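You operate a simulated robot arm through the tools that you are given. There is no shell and no other tool.

Carry out the task below with a simulated robot arm. There is one attempt and no reset: what you move stays moved.

Task
Couple the blue sink hose to the bench spigot, with the line let off first.
Fine: feed shut, bleed to nought, couple, feed open again.

It is judged by the outcome, as a careful person would: the job done as asked, and still so three seconds after it is handed in. It fails if anything else is knocked over, pushed out of place, dropped, spilled or broken.

Robot
A 7-joint arm with a two-finger parallel gripper, fixed in place. Base frame: the origin is at the foot of the arm, x ahead of it, y to its left, z up. Units: cm, rad, N and s.
Its first joint turns from -2.897 to 2.897 rad. Payload 4.4 kg.
Tool frame: the origin (TCP) lies between the finger pads and is the grasp point; the fingertips stand 2.3 cm ahead of it; z points along the fingers, y is the line along which they close. The gripper opens to 9.4 cm. The fingers are 3.8 cm wide and 1 cm thick; the gripper's body (5.4 by 9.6 cm) begins 3.9 cm behind the TCP.
Orientation is that of the tool frame in the base frame, as a unit quaternion [x, y, z, w]. With the fingers straight down and closing along the base's y, the tool's x points along the base's -x, its y along +y and its z along -z.

Tools
- The arm moves only by the tool play_rows. Its argument "commands" is a list of rows, each a list of 7 numbers: the shift along the tool's x, y, z in units of 150 mm (1.0 is 150 mm), then the turn, a rotation vector about the tool's x, y, z in units of 45 degrees (1.0 is 45 degrees), then the finger opening in cm, from 0 to 9.4. In form: [[dx, dy, dz, ax, ay, az, gripper], ...]. A call has 1 to 20 rows; each row is the pose to reach, as a shift and turn from the pose commanded when the call began, along the tool's axes at that moment. A call with a number of a shift or a turn outside -1 to 1 is refused whole. A row lasts 0.2 s, in which the tool goes at most 5 cm and 0.15 rad; a call with a longer step from one row to the next is refused whole, and so is a gripper value outside its range. Where a pose cannot be reached the arm comes as near as it can. A force on the tool above 50 N (or 10 N above the force at the start of the call, whichever is more), or a blocked arm, ends the call early, and 0.2 s more pass. The fingers move at their own pace (about 10.8 cm/s each) and stop on an object; they squeeze with about 27 N. The grip force told is the motor's: it shows also when the fingers shut on nothing. Time passes only in rows, and 0.2 s behind the last, so rows that repeat a pose let the fingers close. The reply holds the time, the measured pose of the TCP, the force on the tool along the base axes, the opening and the grip force, in the units named above and with some noise, with the torque about the TCP (base axes, N m) and any sound that the robot's microphone picked up.
- Cameras (640 x 400 px; columns grow to the right, rows downward): "scene" is fixed at [21.88, 65.03, 147.24]; the picture's right is [-0.64, -0.77, 0.00], its down [-0.48, 0.41, -0.78] and it looks along [0.59, -0.50, -0.63] (base axes); focal length 253 px, centre (320, 200). "wrist" rides on the gripper at [8.7, 1.6, -7.5] in the tool frame; the picture's right is [-0.18, 0.98, 0.00], its down [-0.58, -0.11, -0.81] and it looks along [-0.79, -0.15, 0.59] (tool axes); focal length 243 px, centre (320, 200). There is no depth. A picture from a camera that has moved, and an enlarged one, comes with that camera's place and axes in the base frame and with its lens.
- camera(camera): a new picture of that camera. It takes no simulated time.
- enlarge(camera, box): a new picture of the part [left, top, right, bottom] of that camera's present view, enlarged. It takes no simulated time.
- finish_job(): hands the job in; it is judged then, once.

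Nothing tells you positions but the pictures and the camera data. Unless the task says otherwise, let go and move clear before handing in.

The tools are called after "Request:" as name(argument=value, ...) on one line, values as JSON. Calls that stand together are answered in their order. play_rows: Moves the arm, as the interface text tells. Its arguments: {"type":"object","properties":{"commands":{"type":"array","items":{"type":"array","items":{"type":"number"}}}},"required":["commands"]} The other tools are called the same way: camera (camera) takes a picture; enlarge (camera, box) takes an enlarged picture of a part of a camera's view; finish_job () hands the job in.

At the start:

```text
time: 0.0
position: [52.47, 16.54, 125.91]
ee_rot: [0.0, 1.0, 0.001, -0.002]
force: [0.4, 0.3, 0.7]
moment: [0.04, 0.02, 0.0]
opening: 9.42
grasp_force: 0.1
```

scene: 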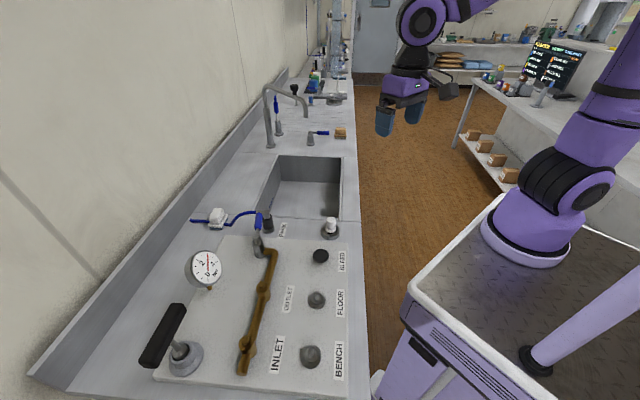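
wrist: 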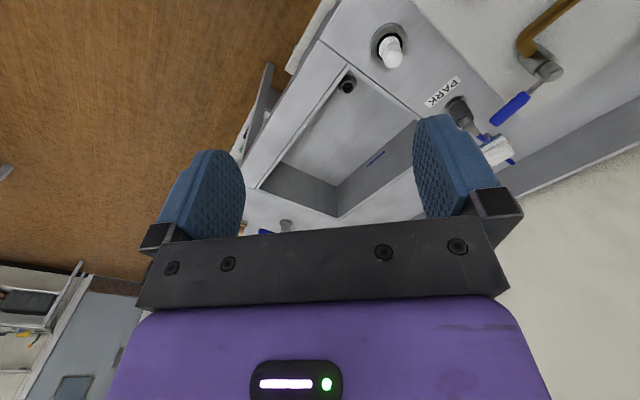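

I see a bench with a panel: an inlet lever, a gauge, knobs labelled BLEED, FLOOR and BENCH, and a blue hose near a "PARK" holder. I'll look closer before moving.

Request:
enlarge(camera="scene", box=[130, 200, 370, 400])

Request:
enlarge(camera="scene", box=[180, 190, 300, 290])

Request:
enlarge(camera="scene", box=[240, 70, 360, 250])

Request:
enlarge(camera="scene", box=[270, 210, 370, 390])

Request:
enlarge(camera="wrist", box=[360, 0, 640, 180])

Request:
enlarge(camera="scene", box=[520, 30, 600, 100])

```text
2.00 times, centred on (250, 300) of scene
camera zoom: at [21.88, 65.03, 147.24], right [-0.64, -0.77, 0.0], down [-0.48, 0.41, -0.78], along [0.59, -0.5, -0.63], focal length 507 px, centre (460, 0)
```

zoom: 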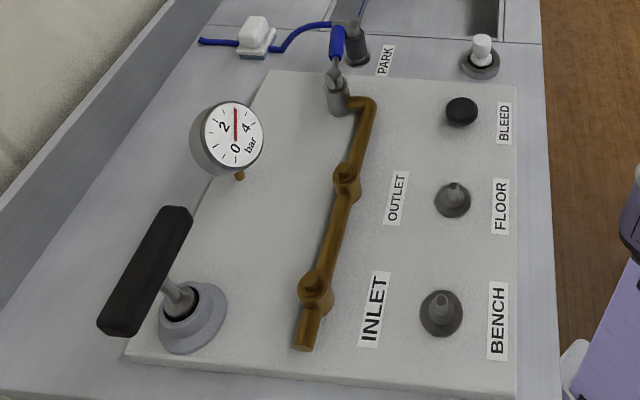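

```text
4.00 times, centred on (240, 240) of scene
camera zoom: at [21.88, 65.03, 147.24], right [-0.64, -0.77, 0.0], down [-0.48, 0.41, -0.78], along [0.59, -0.5, -0.63], focal length 1013 px, centre (640, 40)
```

zoom: 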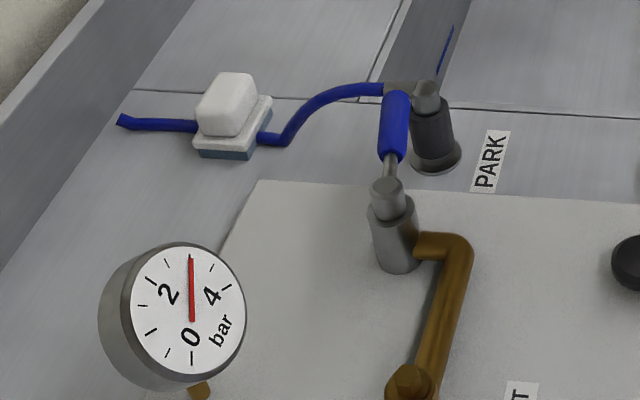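

```text
2.22 times, centred on (300, 160) of scene
camera zoom: at [21.88, 65.03, 147.24], right [-0.64, -0.77, 0.0], down [-0.48, 0.41, -0.78], along [0.59, -0.5, -0.63], focal length 563 px, centre (364, 289)
```

zoom: 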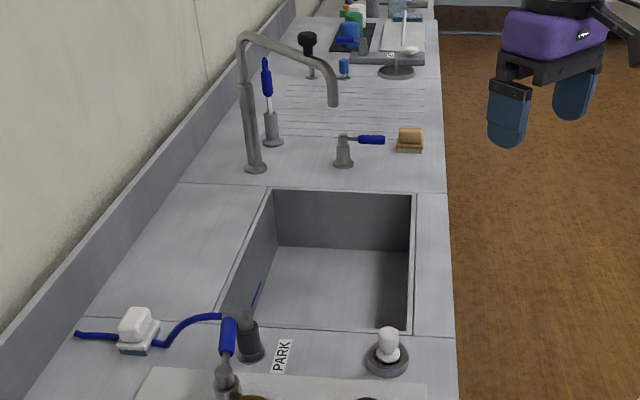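

```text
2.22 times, centred on (320, 300) of scene
camera zoom: at [21.88, 65.03, 147.24], right [-0.64, -0.77, 0.0], down [-0.48, 0.41, -0.78], along [0.59, -0.5, -0.63], focal length 563 px, centre (320, -22)
```

zoom: 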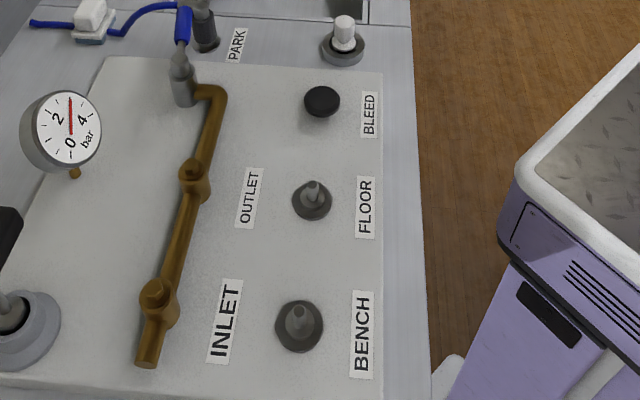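

```text
2.22 times, centred on (500, 90) of wrist
camera zoom: at [43.91, 18.18, 133.6], right [0.18, 0.98, 0.0], down [0.58, -0.11, 0.81], along [0.79, -0.15, -0.59], focal length 539 px, centre (-80, 444)
```

zoom: 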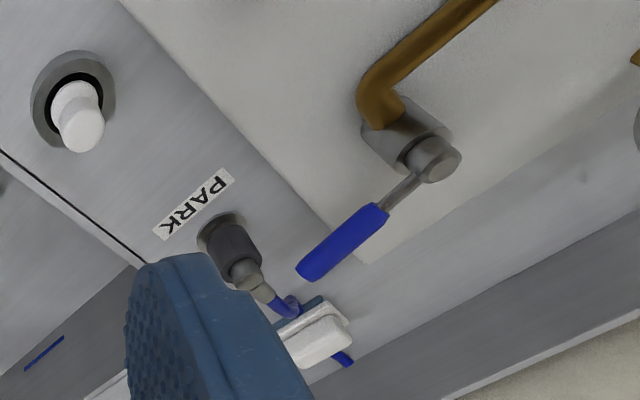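

```text
5.71 times, centred on (560, 65) of scene
camera zoom: at [21.88, 65.03, 147.24], right [-0.64, -0.77, 0.0], down [-0.48, 0.41, -0.78], along [0.59, -0.5, -0.63], focal length 1447 px, centre (-1051, 971)
```

zoom: 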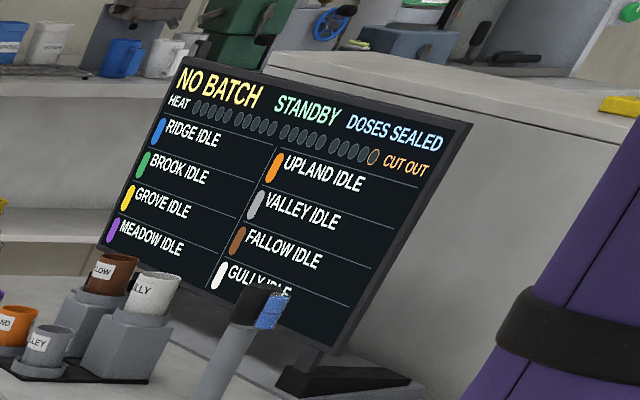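

The bench runs at about 45° in the base frame with its top at z≈87.5. The BENCH, FLOOR and BLEED items sit along its front edge, and the parked hose and gauge are further in. I'll move the wrist camera so it looks over the panel.

Request:
play_rows(commands=[[0.06, 0.12, 0.06, 0, 0, -0.125, 9.4], [0.12, 0.24, 0.12, 0, 0, -0.25, 9.4], [0.18, 0.36, 0.18, 0, 0, -0.375, 9.4], [0.25, 0.48, 0.25, 0, 0, -0.5, 9.4], [0.31, 0.6, 0.3, 0, 0, -0.625, 9.4], [0.37, 0.72, 0.36, 0, 0, -0.75, 9.4], [0.43, 0.84, 0.42, 0, 0, -0.875, 9.4], [0.5, 0.96, 0.48, 0, 0, -1.0, 9.4], [0.5, 0.96, 0.48, 0, 0, -1.0, 9.4]])

Request:
camera(camera="wrist")

Request:
camera(camera="scene")

```text
time: 2.0
position: [45.01, 30.92, 118.83]
ee_rot: [-0.383, 0.924, 0.001, 0.0]
force: [0.1, 0.5, -0.3]
moment: [0.0, -0.03, -0.04]
opening: 9.41
grasp_force: 0.2
```

```text
taken
camera wrist: at [37.82, 25.95, 126.5], right [-0.57, 0.82, 0.0], down [0.49, 0.33, 0.81], along [0.66, 0.46, -0.59], focal length 243 px, centre (320, 200)
```

wrist: 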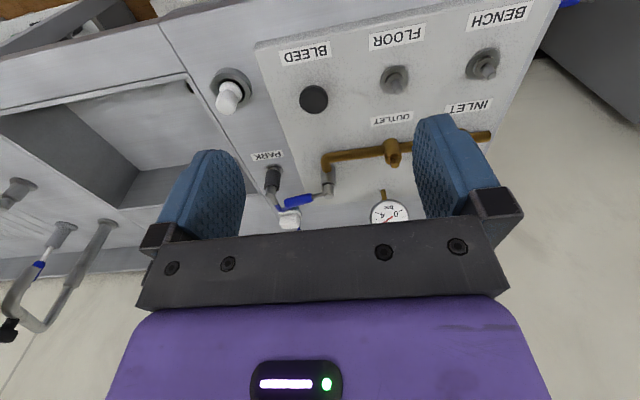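

```text
taken
```

scene: 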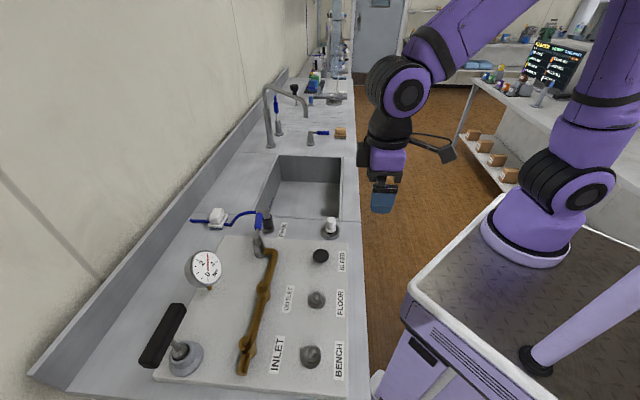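

Request:
enlarge(camera="wrist", box=[200, 60, 360, 240])

Request:
enlarge(camera="wrist", box=[340, 0, 540, 120])

Request:
enlarge(camera="wrist", box=[240, 140, 340, 240])

Request:
enlarge(camera="scene", box=[120, 280, 220, 390])

Request:
enlarge(camera="scene", box=[270, 310, 360, 390])

Request:
enlarge(camera="scene", box=[280, 200, 360, 270])

```text
2.22 times, centred on (280, 150) of wrist
camera zoom: at [37.82, 25.95, 126.5], right [-0.57, 0.82, 0.0], down [0.49, 0.33, 0.81], along [0.66, 0.46, -0.59], focal length 539 px, centre (409, 311)
```

zoom: 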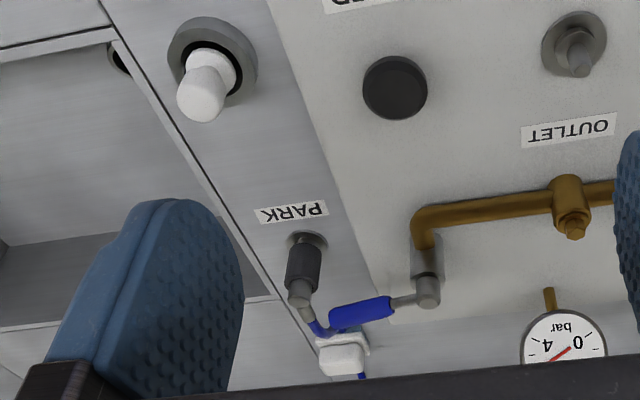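

```text
3.20 times, centred on (440, 60) of wrist
camera zoom: at [37.82, 25.95, 126.5], right [-0.57, 0.82, 0.0], down [0.49, 0.33, 0.81], along [0.66, 0.46, -0.59], focal length 776 px, centre (-64, 648)
```

zoom: 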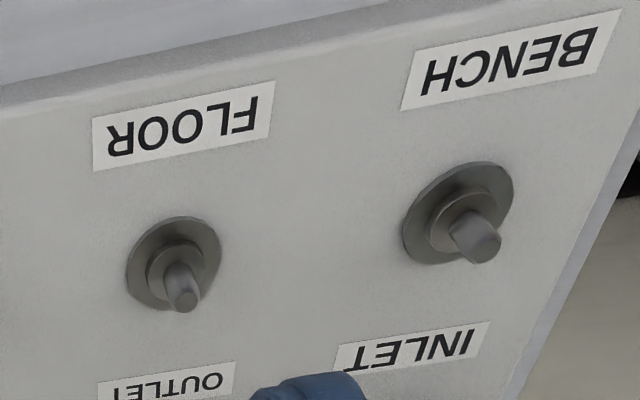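

```text
4.00 times, centred on (290, 190) of wrist
camera zoom: at [37.82, 25.95, 126.5], right [-0.57, 0.82, 0.0], down [0.49, 0.33, 0.81], along [0.66, 0.46, -0.59], focal length 970 px, centre (440, 240)
```

zoom: 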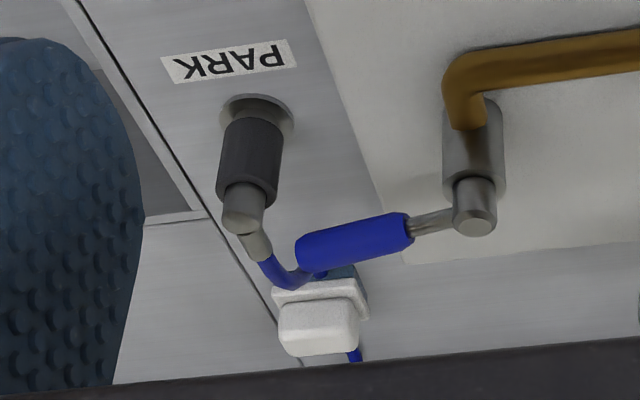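

```text
3.64 times, centred on (170, 335) of scene
camera zoom: at [21.88, 65.03, 147.24], right [-0.64, -0.77, 0.0], down [-0.48, 0.41, -0.78], along [0.59, -0.5, -0.63], focal length 921 px, centre (866, -291)
```

zoom: 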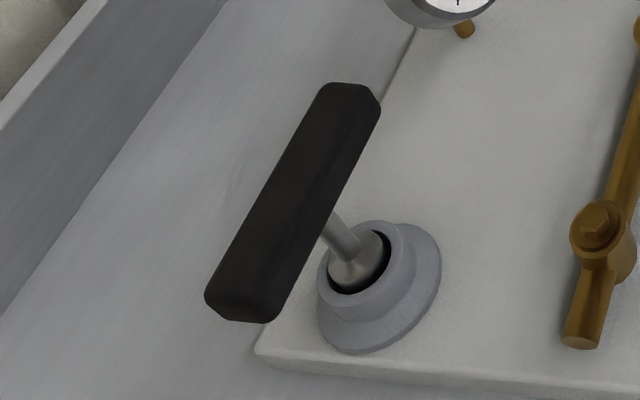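

```text
5.00 times, centred on (315, 350) of scene
camera zoom: at [21.88, 65.03, 147.24], right [-0.64, -0.77, 0.0], down [-0.48, 0.41, -0.78], along [0.59, -0.5, -0.63], focal length 1266 px, centre (345, -550)
```

zoom: 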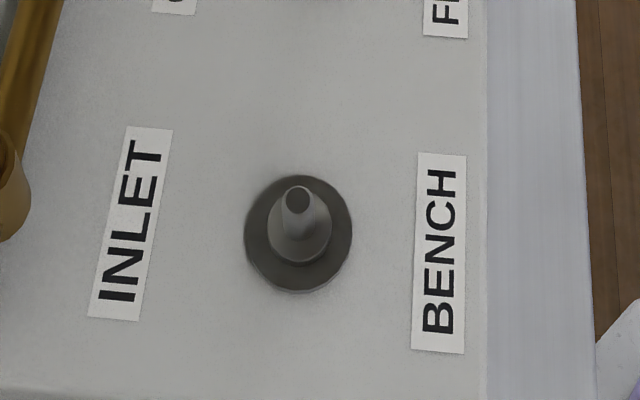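

```text
5.71 times, centred on (320, 235) of scene
camera zoom: at [21.88, 65.03, 147.24], right [-0.64, -0.77, 0.0], down [-0.48, 0.41, -0.78], along [0.59, -0.5, -0.63], focal length 1447 px, centre (320, 0)
```

zoom: 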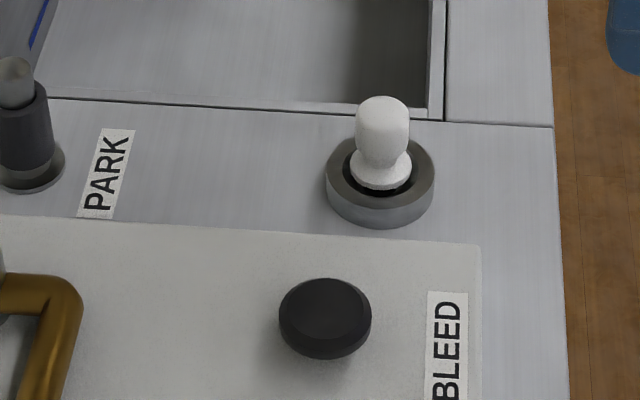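

I see a vertical lever tap with a blue grip on the brown pipe's end, the parked coupling with the blue hose on the dark PARK stub, two stub spigots, a black BLEED button and a black T-handle. I want closer looks at the pipe and the black handle before deciding which one is the feed.

Request:
play_rows(commands=[[-0.1, 0.12, 0, 0, 0, 0, 9.4], [-0.2, 0.24, 0, 0, 0, 0, 9.4], [-0.3, 0.37, 0, 0, 0, 0, 9.4], [-0.4, 0.49, 0, 0, 0, 0, 9.4], [-0.5, 0.62, 0, 0, 0, 0, 9.4], [-0.6, 0.74, 0, 0, 0, 0, 9.4], [-0.7, 0.87, 0, 0, 0, 0, 9.4], [-0.8, 0.99, 0, 0, 0, 0, 9.4], [-0.8, 0.99, 0, 0, 0, 0, 9.4]])

Request:
camera(camera="wrist")

Request:
enlarge(camera="wrist", box=[240, 60, 440, 230])

Request:
enlarge(camera="wrist", box=[100, 0, 420, 160])

```text
time: 4.0
position: [42.85, 49.9, 118.9]
ee_rot: [-0.383, 0.924, 0.001, 0.001]
force: [0.2, 0.5, -0.3]
moment: [0.01, 0.01, 0.0]
opening: 9.4
grasp_force: 0.2
```

```text
taken
camera wrist: at [35.72, 44.92, 126.6], right [-0.57, 0.82, 0.0], down [0.49, 0.33, 0.81], along [0.66, 0.46, -0.59], focal length 243 px, centre (320, 200)
```

wrist: 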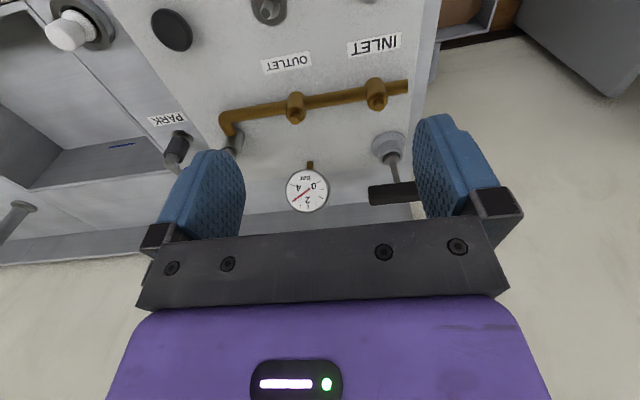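

```text
2.35 times, centred on (340, 145) of wrist
camera zoom: at [35.72, 44.92, 126.6], right [-0.57, 0.82, 0.0], down [0.49, 0.33, 0.81], along [0.66, 0.46, -0.59], focal length 571 px, centre (273, 329)
```

zoom: 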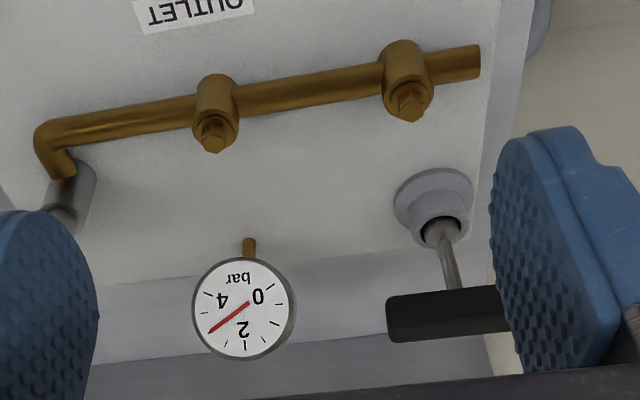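

```text
2.00 times, centred on (260, 80) of wrist
camera zoom: at [35.72, 44.92, 126.6], right [-0.57, 0.82, 0.0], down [0.49, 0.33, 0.81], along [0.66, 0.46, -0.59], focal length 485 px, centre (440, 440)
```

zoom: 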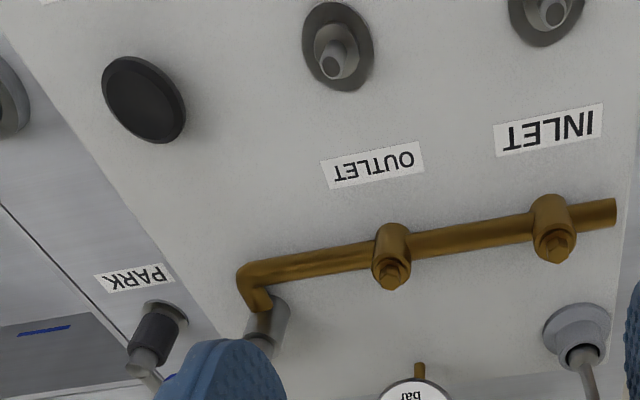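

The black T-handle looks like it may be a loose key standing in a cup, and INLET and OUTLET look like hex-headed cocks. I'll zoom in on these and on the sink area to be sure.

Request:
enlarge(camera="scene", box=[250, 60, 360, 150])

Request:
enlarge(camera="wrist", box=[280, 70, 420, 220])

Request:
enlarge(camera="scene", box=[150, 320, 220, 390])

Request:
enlarge(camera="scene", box=[225, 260, 285, 380])

Request:
enlarge(camera="scene", box=[180, 240, 230, 295])

Request:
enlarge(camera="scene", box=[235, 200, 295, 265])

```text
4.44 times, centred on (305, 105) of scene
camera zoom: at [21.88, 65.03, 147.24], right [-0.64, -0.77, 0.0], down [-0.48, 0.41, -0.78], along [0.59, -0.5, -0.63], focal length 1126 px, centre (387, 622)
```

zoom: 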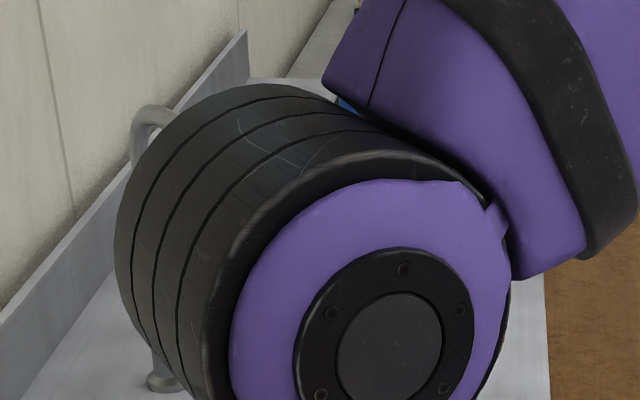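

```text
2.67 times, centred on (350, 145) of wrist
camera zoom: at [35.72, 44.92, 126.6], right [-0.57, 0.82, 0.0], down [0.49, 0.33, 0.81], along [0.66, 0.46, -0.59], focal length 647 px, centre (240, 347)
```

zoom: 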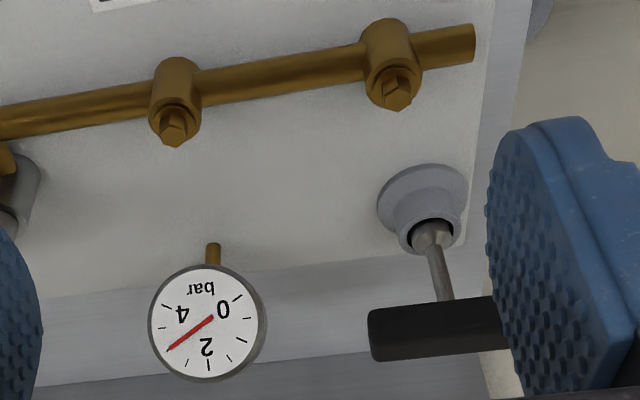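

```text
5.71 times, centred on (185, 355) of scene
camera zoom: at [21.88, 65.03, 147.24], right [-0.64, -0.77, 0.0], down [-0.48, 0.41, -0.78], along [0.59, -0.5, -0.63], focal length 1447 px, centre (1091, -686)
```

zoom: 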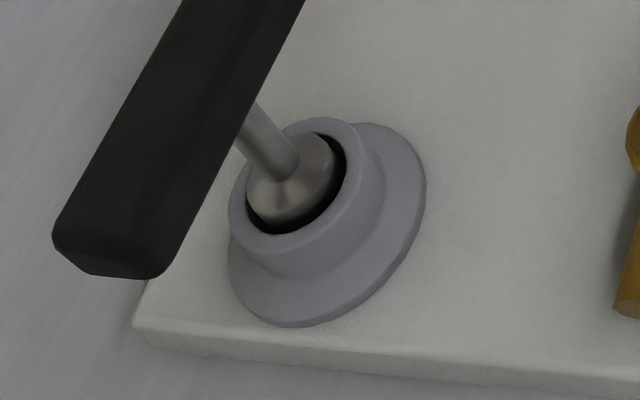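

```text
3.33 times, centred on (255, 320) of scene
camera zoom: at [21.88, 65.03, 147.24], right [-0.64, -0.77, 0.0], down [-0.48, 0.41, -0.78], along [0.59, -0.5, -0.63], focal length 844 px, centre (537, -200)
```

zoom: 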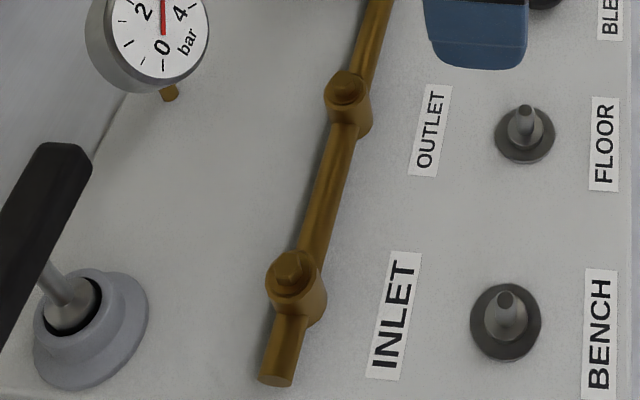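

```text
7.27 times, centred on (205, 268) of scene
camera zoom: at [21.88, 65.03, 147.24], right [-0.64, -0.77, 0.0], down [-0.48, 0.41, -0.78], along [0.59, -0.5, -0.63], focal length 1842 px, centre (1156, -291)
```

zoom: 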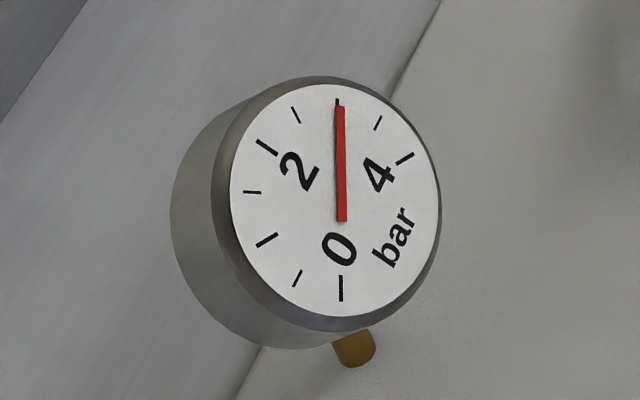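

```text
6.15 times, centred on (265, 232) of scene
camera zoom: at [21.88, 65.03, 147.24], right [-0.64, -0.77, 0.0], down [-0.48, 0.41, -0.78], along [0.59, -0.5, -0.63], focal length 1559 px, centre (658, 0)
```

zoom: 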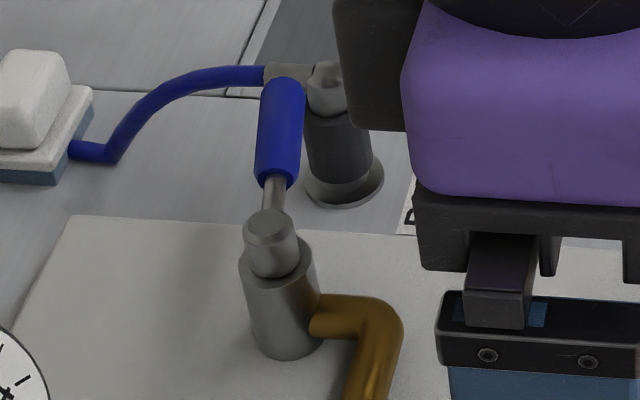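

The T-handle is a socket key standing in a cup, the gauge reads 3 bar, and the lever tap with the blue grip feeds into the pipe. I'll move the camera close to the PARK coupling, lever and BLEED for detail.

Request:
play_rows(commands=[[-0.04, -0.19, 0.05, 0, 0, 0, 9.4], [-0.08, -0.38, 0.1, 0, 0, 0, 9.4], [-0.12, -0.57, 0.15, 0, 0, 0, 9.4], [-0.16, -0.76, 0.2, 0, 0, 0, 9.4], [-0.2, -0.95, 0.25, 0, 0, 0, 9.4]])

Request:
play_rows(commands=[[-0.04, -0.19, 0.16, 0, 0, 0, 9.4], [-0.08, -0.38, 0.33, 0, 0, 0, 9.4], [-0.12, -0.57, 0.5, 0, 0, 0, 9.4], [-0.16, -0.76, 0.67, 0, 0, 0, 9.4], [-0.2, -0.95, 0.83, 0, 0, 0, 9.4], [-0.2, -0.95, 0.83, 0, 0, 0, 9.4]])

Request:
camera(camera="wrist")

Request:
camera(camera="scene")

```text
time: 5.2
position: [55.04, 41.85, 115.03]
ee_rot: [-0.384, 0.923, 0.001, 0.0]
force: [-0.9, -0.6, 0.0]
moment: [-0.01, -0.02, 0.0]
opening: 9.4
grasp_force: 0.1
```

```text
time: 6.6
position: [67.35, 33.94, 102.6]
ee_rot: [-0.383, 0.924, 0.001, 0.001]
force: [0.3, 0.4, 0.1]
moment: [-0.01, -0.03, 0.0]
opening: 9.39
grasp_force: 0.2
```

```text
taken
camera wrist: at [60.18, 28.95, 110.2], right [-0.57, 0.82, 0.0], down [0.49, 0.33, 0.81], along [0.66, 0.46, -0.59], focal length 243 px, centre (320, 200)
```

wrist: 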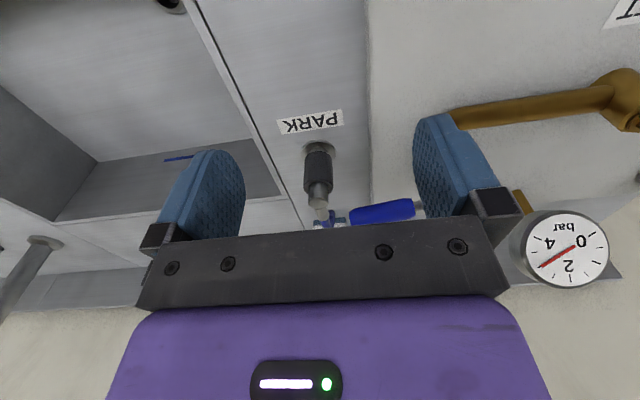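

```text
taken
```

scene: 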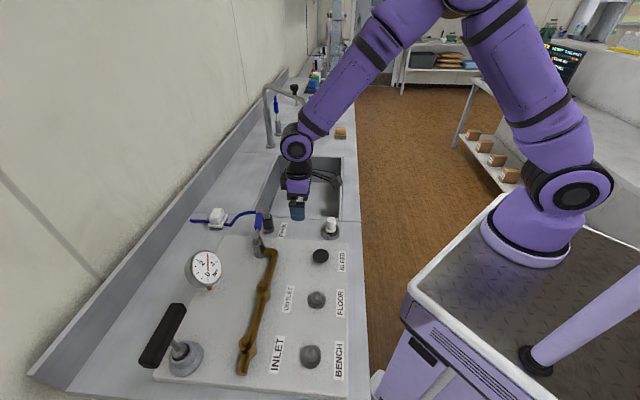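

The camera is now close to the PARK coupling. I'll enlarge the parked coupling, the lever and the blue mark in the sink.

Request:
enlarge(camera="wrist", box=[250, 100, 430, 240])

Request:
enlarge(camera="wrist", box=[140, 130, 240, 180])

Request:
enlarge(camera="scene", box=[180, 190, 290, 260])

Request:
enlarge(camera="scene", box=[300, 240, 350, 275])

```text
2.86 times, centred on (340, 170) of wrist
camera zoom: at [60.18, 28.95, 110.2], right [-0.57, 0.82, 0.0], down [0.49, 0.33, 0.81], along [0.66, 0.46, -0.59], focal length 693 px, centre (263, 286)
```

zoom: 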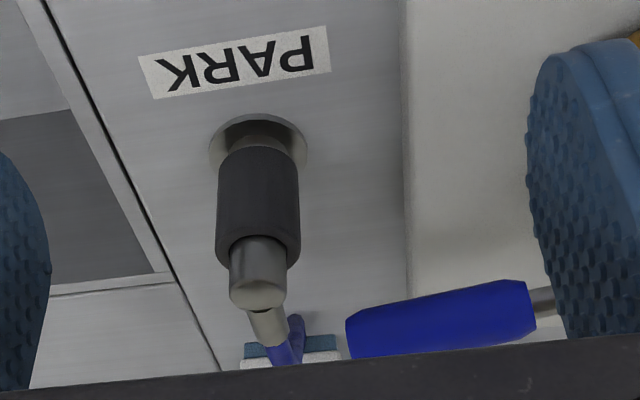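

```text
6.40 times, centred on (190, 155) of wrist
camera zoom: at [60.18, 28.95, 110.2], right [-0.57, 0.82, 0.0], down [0.49, 0.33, 0.81], along [0.66, 0.46, -0.59], focal length 1553 px, centre (1152, 488)
```

zoom: 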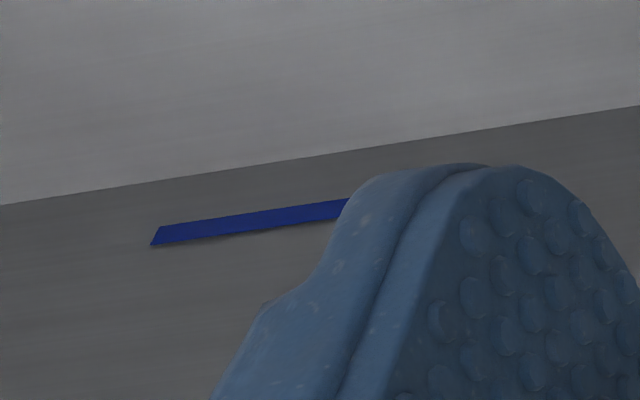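

```text
5.71 times, centred on (235, 225) of scene
camera zoom: at [21.88, 65.03, 147.24], right [-0.64, -0.77, 0.0], down [-0.48, 0.41, -0.78], along [0.59, -0.5, -0.63], focal length 1447 px, centre (806, 57)
```

zoom: 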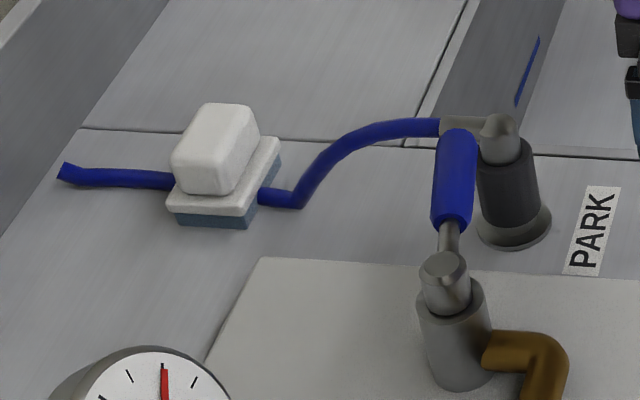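

```text
11.43 times, centred on (325, 258) of scene
camera zoom: at [21.88, 65.03, 147.24], right [-0.64, -0.77, 0.0], down [-0.48, 0.41, -0.78], along [0.59, -0.5, -0.63], focal length 2895 px, centre (263, -457)
```

zoom: 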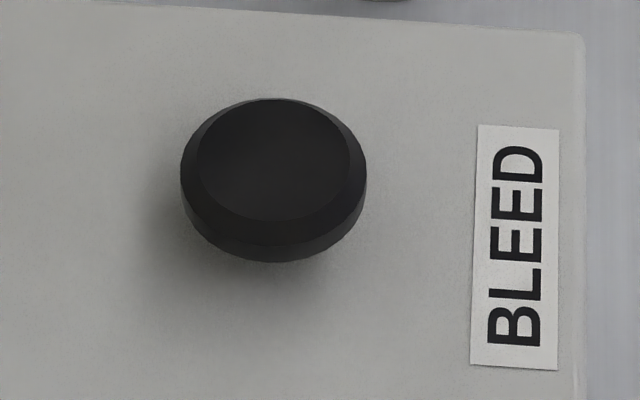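

The parked coupling has a dark sleeve with a side outlet to the blue hose, and a white block sits on or over the hose further back. I need to know whether that block is a fixed clip or a loose thing lying on the hose, so I'll look from closer.

Request:
play_rows(commands=[[-0.05, -0.03, -0.2, 0, 0, 0, 9.4], [-0.25, -0.06, -0.36, 0, 0, 0, 9.4], [-0.5, -0.09, -0.36, 0, 0, 0, 9.4], [-0.75, -0.12, -0.36, 0, 0, 0, 9.4], [-0.98, -0.16, -0.36, 0, 0, 0, 9.4], [-0.98, -0.16, -0.36, 0, 0, 0, 9.4]])

Request:
camera(camera="wrist")

Request:
enlarge(camera="wrist", box=[230, 50, 450, 230])

```text
time: 8.0
position: [79.57, 42.69, 108.05]
ee_rot: [-0.383, 0.924, 0.001, 0.0]
force: [-0.5, 0.4, 0.4]
moment: [-0.01, -0.03, 0.0]
opening: 9.39
grasp_force: 0.0
```

```text
taken
camera wrist: at [72.33, 37.84, 115.58], right [-0.57, 0.82, 0.0], down [0.49, 0.33, 0.81], along [0.66, 0.46, -0.59], focal length 243 px, centre (320, 200)
```

wrist: 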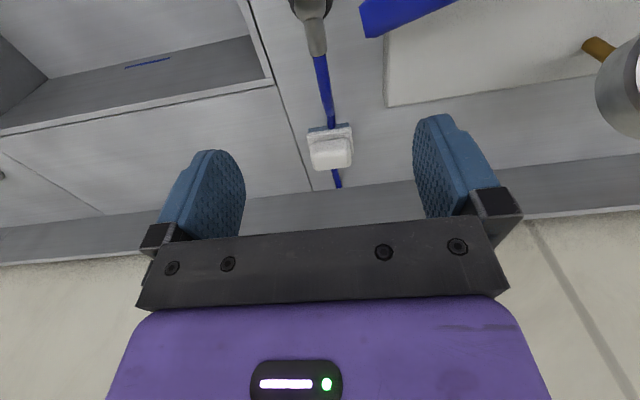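

```text
2.22 times, centred on (340, 140) of wrist
camera zoom: at [72.33, 37.84, 115.58], right [-0.57, 0.82, 0.0], down [0.49, 0.33, 0.81], along [0.66, 0.46, -0.59], focal length 539 px, centre (276, 333)
```

zoom: 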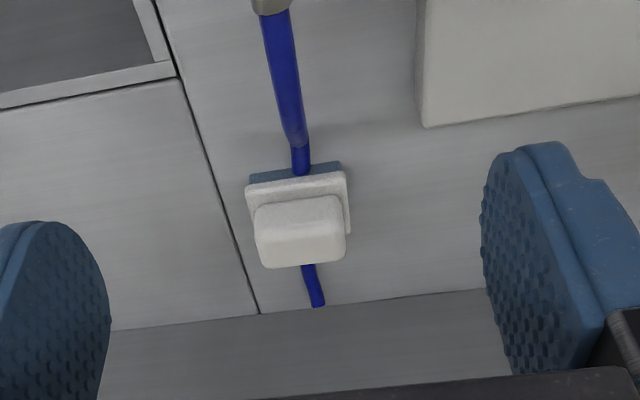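

Request:
enlarge(camera="wrist", box=[300, 110, 370, 195])

Request:
enlarge(camera="scene", box=[185, 200, 240, 235])

Request:
enlarge(camera="wrist", box=[280, 0, 460, 60])

```text
4.71 times, centred on (335, 152) of wrist
camera zoom: at [72.33, 37.84, 115.58], right [-0.57, 0.82, 0.0], down [0.49, 0.33, 0.81], along [0.66, 0.46, -0.59], focal length 1142 px, centre (249, 424)
```

zoom: 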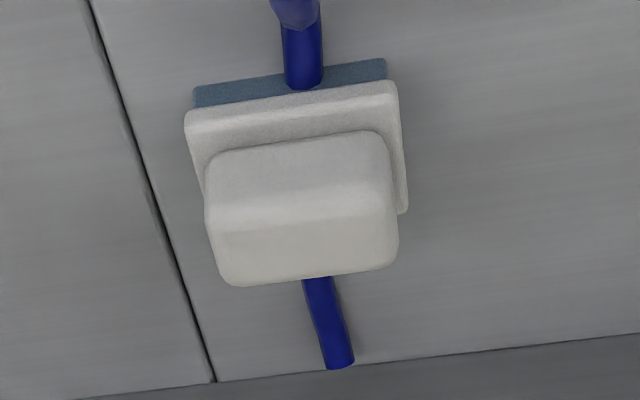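

```text
11.43 times, centred on (212, 218) of scene
camera zoom: at [21.88, 65.03, 147.24], right [-0.64, -0.77, 0.0], down [-0.48, 0.41, -0.78], along [0.59, -0.5, -0.63], focal length 2895 px, centre (1549, 0)
```

zoom: 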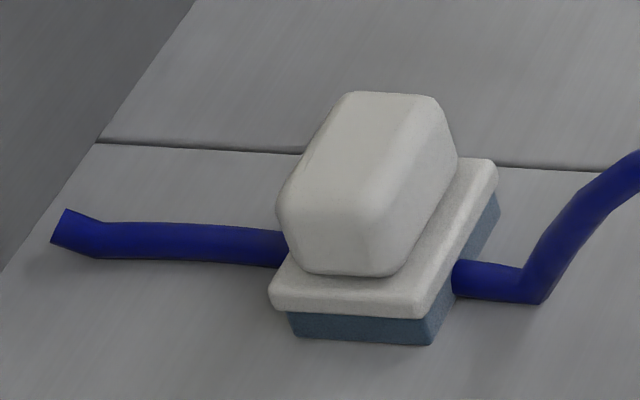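

```text
3.56 times, centred on (370, 30) of wrist
camera zoom: at [72.33, 37.84, 115.58], right [-0.57, 0.82, 0.0], down [0.49, 0.33, 0.81], along [0.66, 0.46, -0.59], focal length 863 px, centre (142, 804)
```

zoom: 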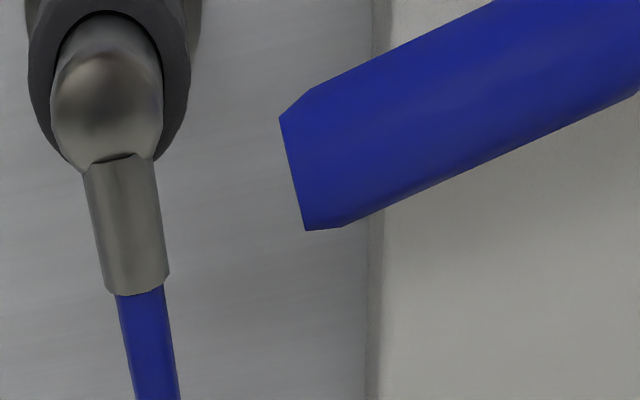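

The block looks like a loose scrub pad lying over the hose. The blue lever sits at about (67.3, 48.5, 97.2), pointing along the pipe with its tip near the coupling. I'll check the similar lever taps by the sink as a hint to how they turn.

Request:
enlarge(camera="scene", box=[255, 75, 350, 155])

Request:
camera(camera="scene")

```text
5.00 times, centred on (302, 115) of scene
camera zoom: at [21.88, 65.03, 147.24], right [-0.64, -0.77, 0.0], down [-0.48, 0.41, -0.78], along [0.59, -0.5, -0.63], focal length 1266 px, centre (408, 625)
```

zoom: 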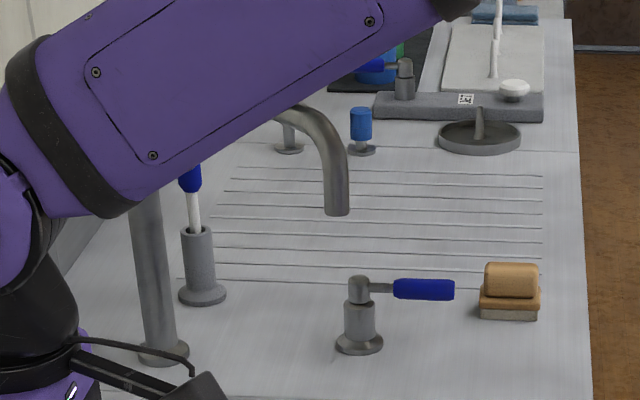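

```text
taken
```

scene: 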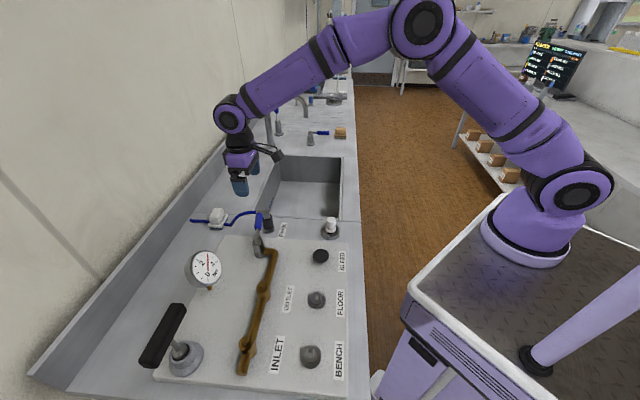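

The white block has the same form as the brown scrubbing brush by the sink, so it is a loose brush lying across the hose. The sink tap, which is shut, has its lever pointing to the bench front, while the feed lever points along the pipe and so is open. I'll get a straight look at the feed lever to place it exactly.

Request:
play_rows(commands=[[0.14, 0.14, 0, 0, 0, 0, 9.4], [0.28, 0.28, 0, 0, 0, 0, 9.4], [0.42, 0.42, 0, 0, 0, 0, 9.4], [0.56, 0.57, 0, 0, 0, 0, 9.4], [0.7, 0.71, 0, 0, 0, 0, 9.4], [0.84, 0.85, 0, 0, 0, 0, 9.4], [0.84, 0.85, 0, 0, 0, 0, 9.4]])

Request:
camera(camera="wrist")

Request:
enlarge(camera="wrist", box=[230, 60, 430, 220])

```text
time: 9.6
position: [61.49, 42.92, 107.83]
ee_rot: [-0.383, 0.924, 0.001, 0.0]
force: [-0.4, 0.9, 0.0]
moment: [-0.01, 0.0, -0.01]
opening: 9.39
grasp_force: 0.1
```

```text
taken
camera wrist: at [54.31, 37.98, 115.45], right [-0.56, 0.83, 0.0], down [0.49, 0.33, 0.81], along [0.66, 0.46, -0.59], focal length 243 px, centre (320, 200)
```

wrist: 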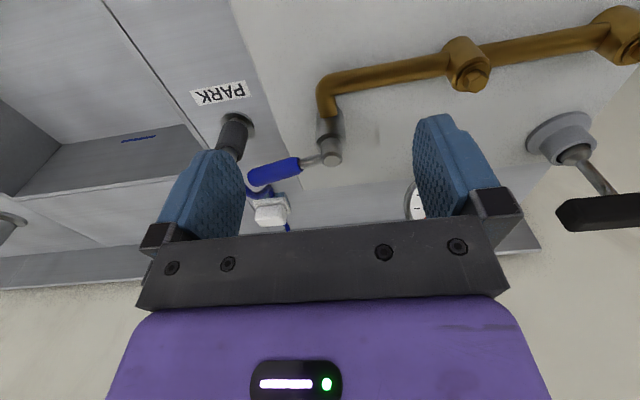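

```text
2.50 times, centred on (330, 140) of wrist
camera zoom: at [54.31, 37.98, 115.45], right [-0.56, 0.83, 0.0], down [0.49, 0.33, 0.81], along [0.66, 0.46, -0.59], focal length 606 px, centre (295, 350)
```

zoom: 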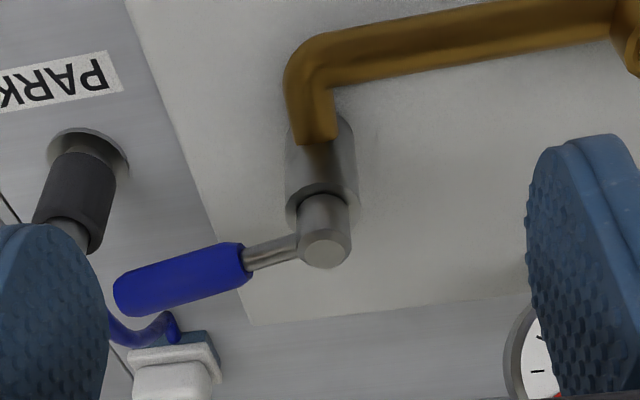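

The feed lever's hub is at (67.1, 48.6, 98.3) and its grip lies at about z 97.5, pointing at -33°. I'll close the fingers, come down behind the grip, and check the placement before pushing it clockwise.

Request:
play_rows(commands=[[-0.24, -0.08, 0, 0, 0, 0, 6], [-0.48, -0.16, 0, 0, 0, 0, 2], [-0.72, -0.25, 0, 0, 0, 0, 0], [-0.964, -0.331, 0, 0, 0, 0, 0], [-0.964, -0.331, 0, 0, 0, 0, 0], [-0.964, -0.331, 0.23, 0, 0, 0, 0], [-0.964, -0.331, 0.46, 0, 0, 0, 0], [-0.964, -0.331, 0.687, 0, 0, 0, 0], [-0.964, -0.331, 0.687, 0, 0, 0, 0]])

Request:
camera(camera="wrist")

Request:
enlarge(camera="scene", box=[180, 180, 300, 280])

```text
time: 11.6
position: [75.33, 49.67, 97.61]
ee_rot: [-0.383, 0.924, 0.001, -0.001]
force: [-0.1, -0.2, 0.1]
moment: [0.0, -0.01, -0.01]
opening: 0.0
grasp_force: 26.4
```

```text
taken
camera wrist: at [68.12, 44.82, 105.26], right [-0.57, 0.82, 0.0], down [0.49, 0.33, 0.81], along [0.66, 0.46, -0.59], focal length 243 px, centre (320, 200)
```

wrist: 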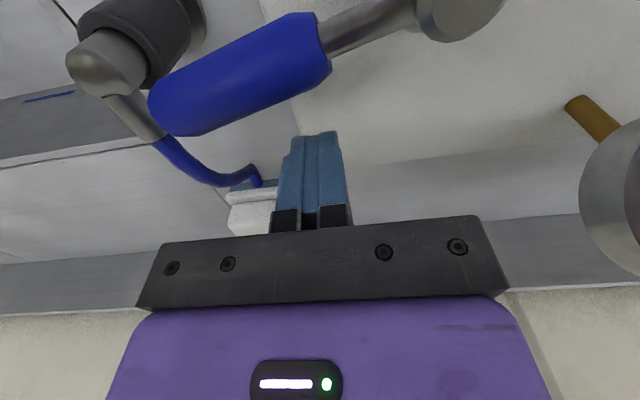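

```text
4.00 times, centred on (240, 230) of scene
camera zoom: at [21.88, 65.03, 147.24], right [-0.64, -0.77, 0.0], down [-0.48, 0.41, -0.78], along [0.59, -0.5, -0.63], focal length 1013 px, centre (640, 80)
```

zoom: 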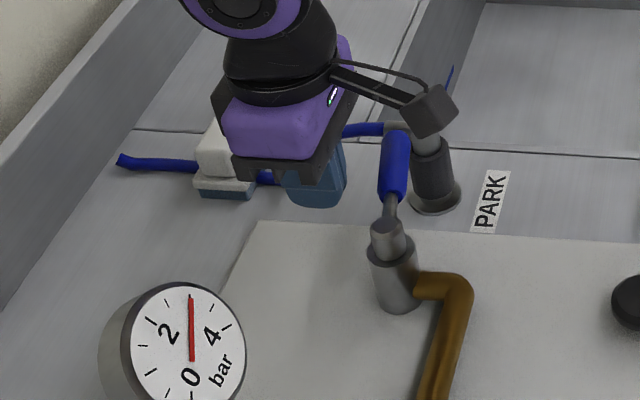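

The fingers are behind the grip with clear space around them. I'll push it gently clockwise for the first 20° or so and check the force.

Request:
play_rows(commands=[[0.045, -0.002, 0, 0, 0, 0, 0], [0.089, -0.003, 0, 0, 0, 0, 0], [0.125, -0.03, 0, 0, 0, 0, 0], [0.158, -0.058, 0, 0, 0, 0, 0], [0.2, -0.08, 0, 0, 0, 0, 0], [0.24, -0.1, 0, 0, 0, 0, 0], [0.275, -0.115, 0, 0, 0, 0, 0], [0.309, -0.129, 0, 0, 0, 0, 0]])

Request:
camera(camera="wrist")

Request:
enlarge(camera="scene", box=[180, 180, 300, 280])

```text
time: 12.8
position: [74.08, 47.39, 98.21]
ee_rot: [-0.385, 0.923, 0.006, 0.006]
force: [8.7, 16.4, 8.4]
moment: [-0.15, 0.02, 0.06]
opening: 0.01
grasp_force: 26.9
stopped in row 6: the force on the tool passed its limit at 59 N (the readings are from after the stop); the commanded pose is now the measured one
```

```text
taken
camera wrist: at [66.82, 42.26, 105.57], right [-0.57, 0.82, 0.01], down [0.48, 0.32, 0.82], along [0.67, 0.47, -0.58], focal length 243 px, centre (320, 200)
```

wrist: 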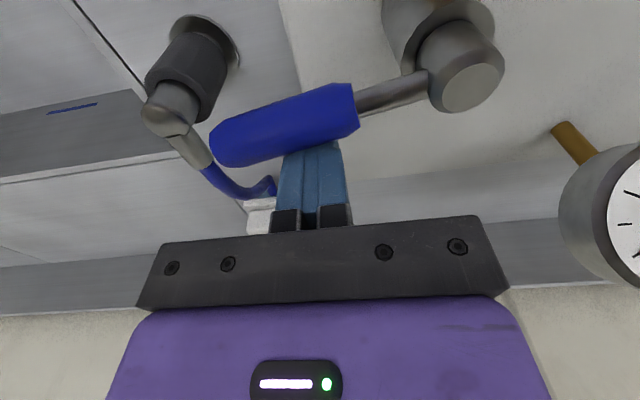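

```text
4.00 times, centred on (240, 230) of scene
camera zoom: at [21.88, 65.03, 147.24], right [-0.64, -0.77, 0.0], down [-0.48, 0.41, -0.78], along [0.59, -0.5, -0.63], focal length 1013 px, centre (640, 80)
```

zoom: 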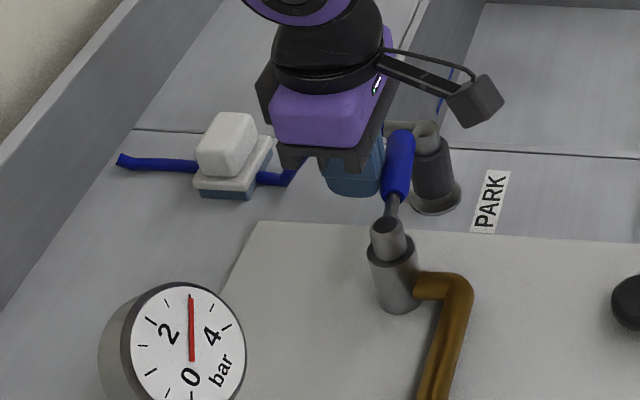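

The lever is hard against a stop in that direction, because the force rose straight away and it didn't turn. I'll back off, go round to the front side, and push it the other way.

Request:
play_rows(commands=[[-0.08, 0, 0, 0.004, 0.01, 0.003, 0], [-0.167, 0, 0, 0.008, 0.02, 0.006, 0], [-0.167, 0, -0.25, 0.008, 0.02, 0.006, 0], [-0.167, 0, -0.45, 0.008, 0.02, 0.006, 0], [0.05, -0.05, -0.55, 0.008, 0.02, 0.006, 0], [0.28, -0.1, -0.55, 0.008, 0.02, 0.006, 0], [0.5, -0.1, -0.55, 0.008, 0.02, 0.006, 0], [0.5, -0.1, -0.35, 0.008, 0.02, 0.006, 0], [0.5, -0.1, -0.15, 0.008, 0.02, 0.006, 0], [0.5, -0.1, 0.04, 0.008, 0.02, 0.006, 0], [0.5, -0.1, 0.04, 0.008, 0.02, 0.006, 0]])

Request:
camera(camera="wrist")

Request:
enlarge(camera="scene", box=[180, 180, 300, 280])

```text
time: 15.2
position: [69.89, 40.79, 97.19]
ee_rot: [-0.382, 0.924, -0.001, -0.001]
force: [-0.4, 0.6, 0.2]
moment: [0.0, 0.02, 0.01]
opening: 0.02
grasp_force: 27.2
```

```text
taken
camera wrist: at [62.59, 35.87, 104.83], right [-0.56, 0.83, 0.0], down [0.49, 0.34, 0.8], along [0.67, 0.45, -0.59], focal length 243 px, centre (320, 200)
```

wrist: 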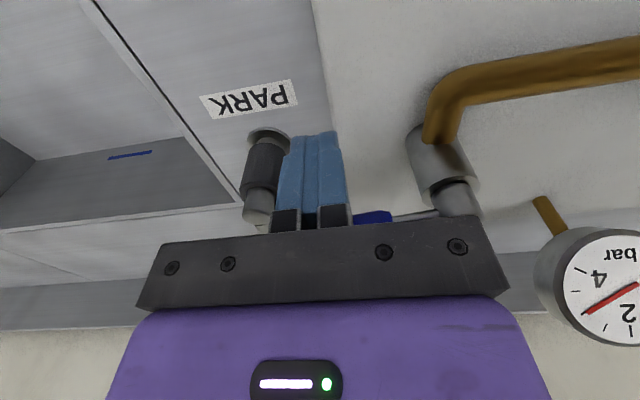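

```text
4.00 times, centred on (240, 230) of scene
camera zoom: at [21.88, 65.03, 147.24], right [-0.64, -0.77, 0.0], down [-0.48, 0.41, -0.78], along [0.59, -0.5, -0.63], focal length 1013 px, centre (640, 80)
```

zoom: 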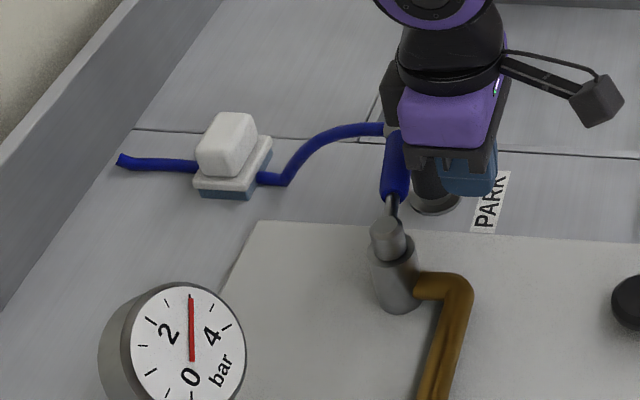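

The pusher is now in front of the lever grip, and the gauge still reads 3 bar. I'll push it gently counter-clockwise.

Request:
play_rows(commands=[[-0.05, 0.035, 0, 0, 0, 0, 0], [-0.105, 0.069, 0, 0, 0, 0, 0], [-0.14, 0.06, 0, 0, 0, 0, 0], [-0.176, 0.051, 0, 0, 0, 0, 0], [-0.215, 0.047, 0, 0, 0, 0, 0], [-0.254, 0.047, 0, 0, 0, 0, 0], [-0.295, 0.052, 0, 0, 0, 0, 0], [-0.335, 0.059, 0, 0, 0, 0, 0]])

Request:
camera(camera="wrist")

Request:
enlarge(camera="scene", box=[180, 180, 300, 280])

```text
time: 17.0
position: [72.73, 44.95, 97.13]
ee_rot: [-0.382, 0.924, -0.002, -0.002]
force: [1.5, -0.9, -0.1]
moment: [0.03, -0.01, 0.03]
opening: 0.0
grasp_force: 27.4
```

```text
taken
camera wrist: at [65.54, 39.98, 104.78], right [-0.56, 0.83, 0.0], down [0.49, 0.34, 0.8], along [0.67, 0.45, -0.59], focal length 243 px, centre (320, 200)
```

wrist: 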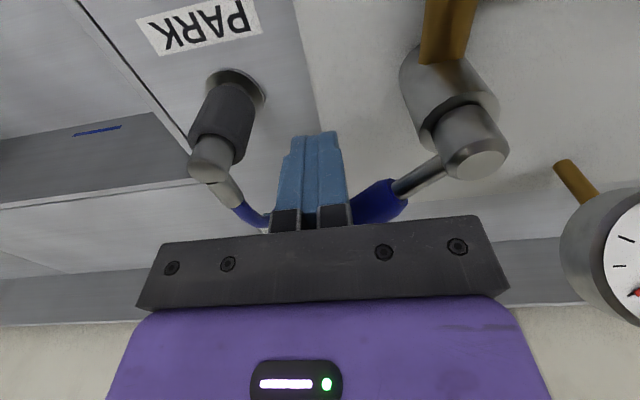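

```text
4.00 times, centred on (240, 230) of scene
camera zoom: at [21.88, 65.03, 147.24], right [-0.64, -0.77, 0.0], down [-0.48, 0.41, -0.78], along [0.59, -0.5, -0.63], focal length 1013 px, centre (640, 80)
```

zoom: 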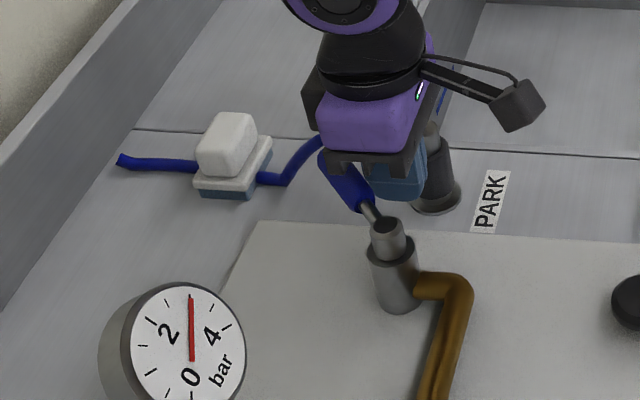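

The lever turns freely this way. I'll continue the arc to about a quarter turn and watch for the stop.

Request:
play_rows(commands=[[-0.04, 0.013, 0, 0, 0, 0, 0], [-0.079, 0.029, 0, 0, 0, 0, 0], [-0.117, 0.052, 0, 0, 0, 0, 0], [-0.153, 0.077, 0, 0, 0, 0, 0], [-0.186, 0.108, 0, 0, 0, 0, 0], [-0.217, 0.141, 0, 0, 0, 0, 0], [-0.243, 0.179, 0, 0, 0, 0, 0], [-0.268, 0.218, 0, 0, 0, 0, 0], [-0.286, 0.262, 0, 0, 0, 0, 0], [-0.301, 0.306, 0, 0, 0, 0, 0]])

Request:
camera(camera="wrist")

Request:
enlarge(camera="scene", box=[180, 180, 300, 280])

```text
time: 19.2
position: [72.89, 50.84, 97.29]
ee_rot: [-0.38, 0.925, -0.003, -0.001]
force: [11.8, -28.9, 5.5]
moment: [-0.01, 0.13, 0.64]
opening: 0.01
grasp_force: 27.1
```

```text
taken
camera wrist: at [65.79, 46.07, 104.86], right [-0.56, 0.83, -0.01], down [0.49, 0.34, 0.8], along [0.67, 0.45, -0.59], focal length 243 px, centre (320, 200)
```

wrist: 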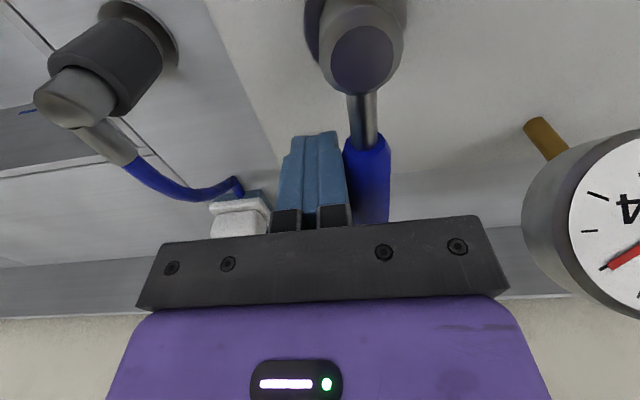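

```text
4.00 times, centred on (240, 230) of scene
camera zoom: at [21.88, 65.03, 147.24], right [-0.64, -0.77, 0.0], down [-0.48, 0.41, -0.78], along [0.59, -0.5, -0.63], focal length 1013 px, centre (640, 80)
```

zoom: 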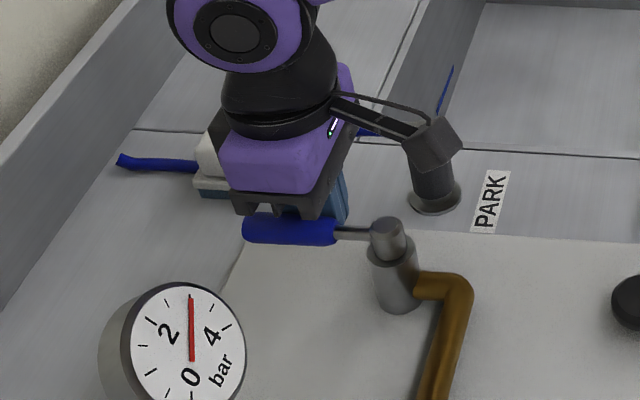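

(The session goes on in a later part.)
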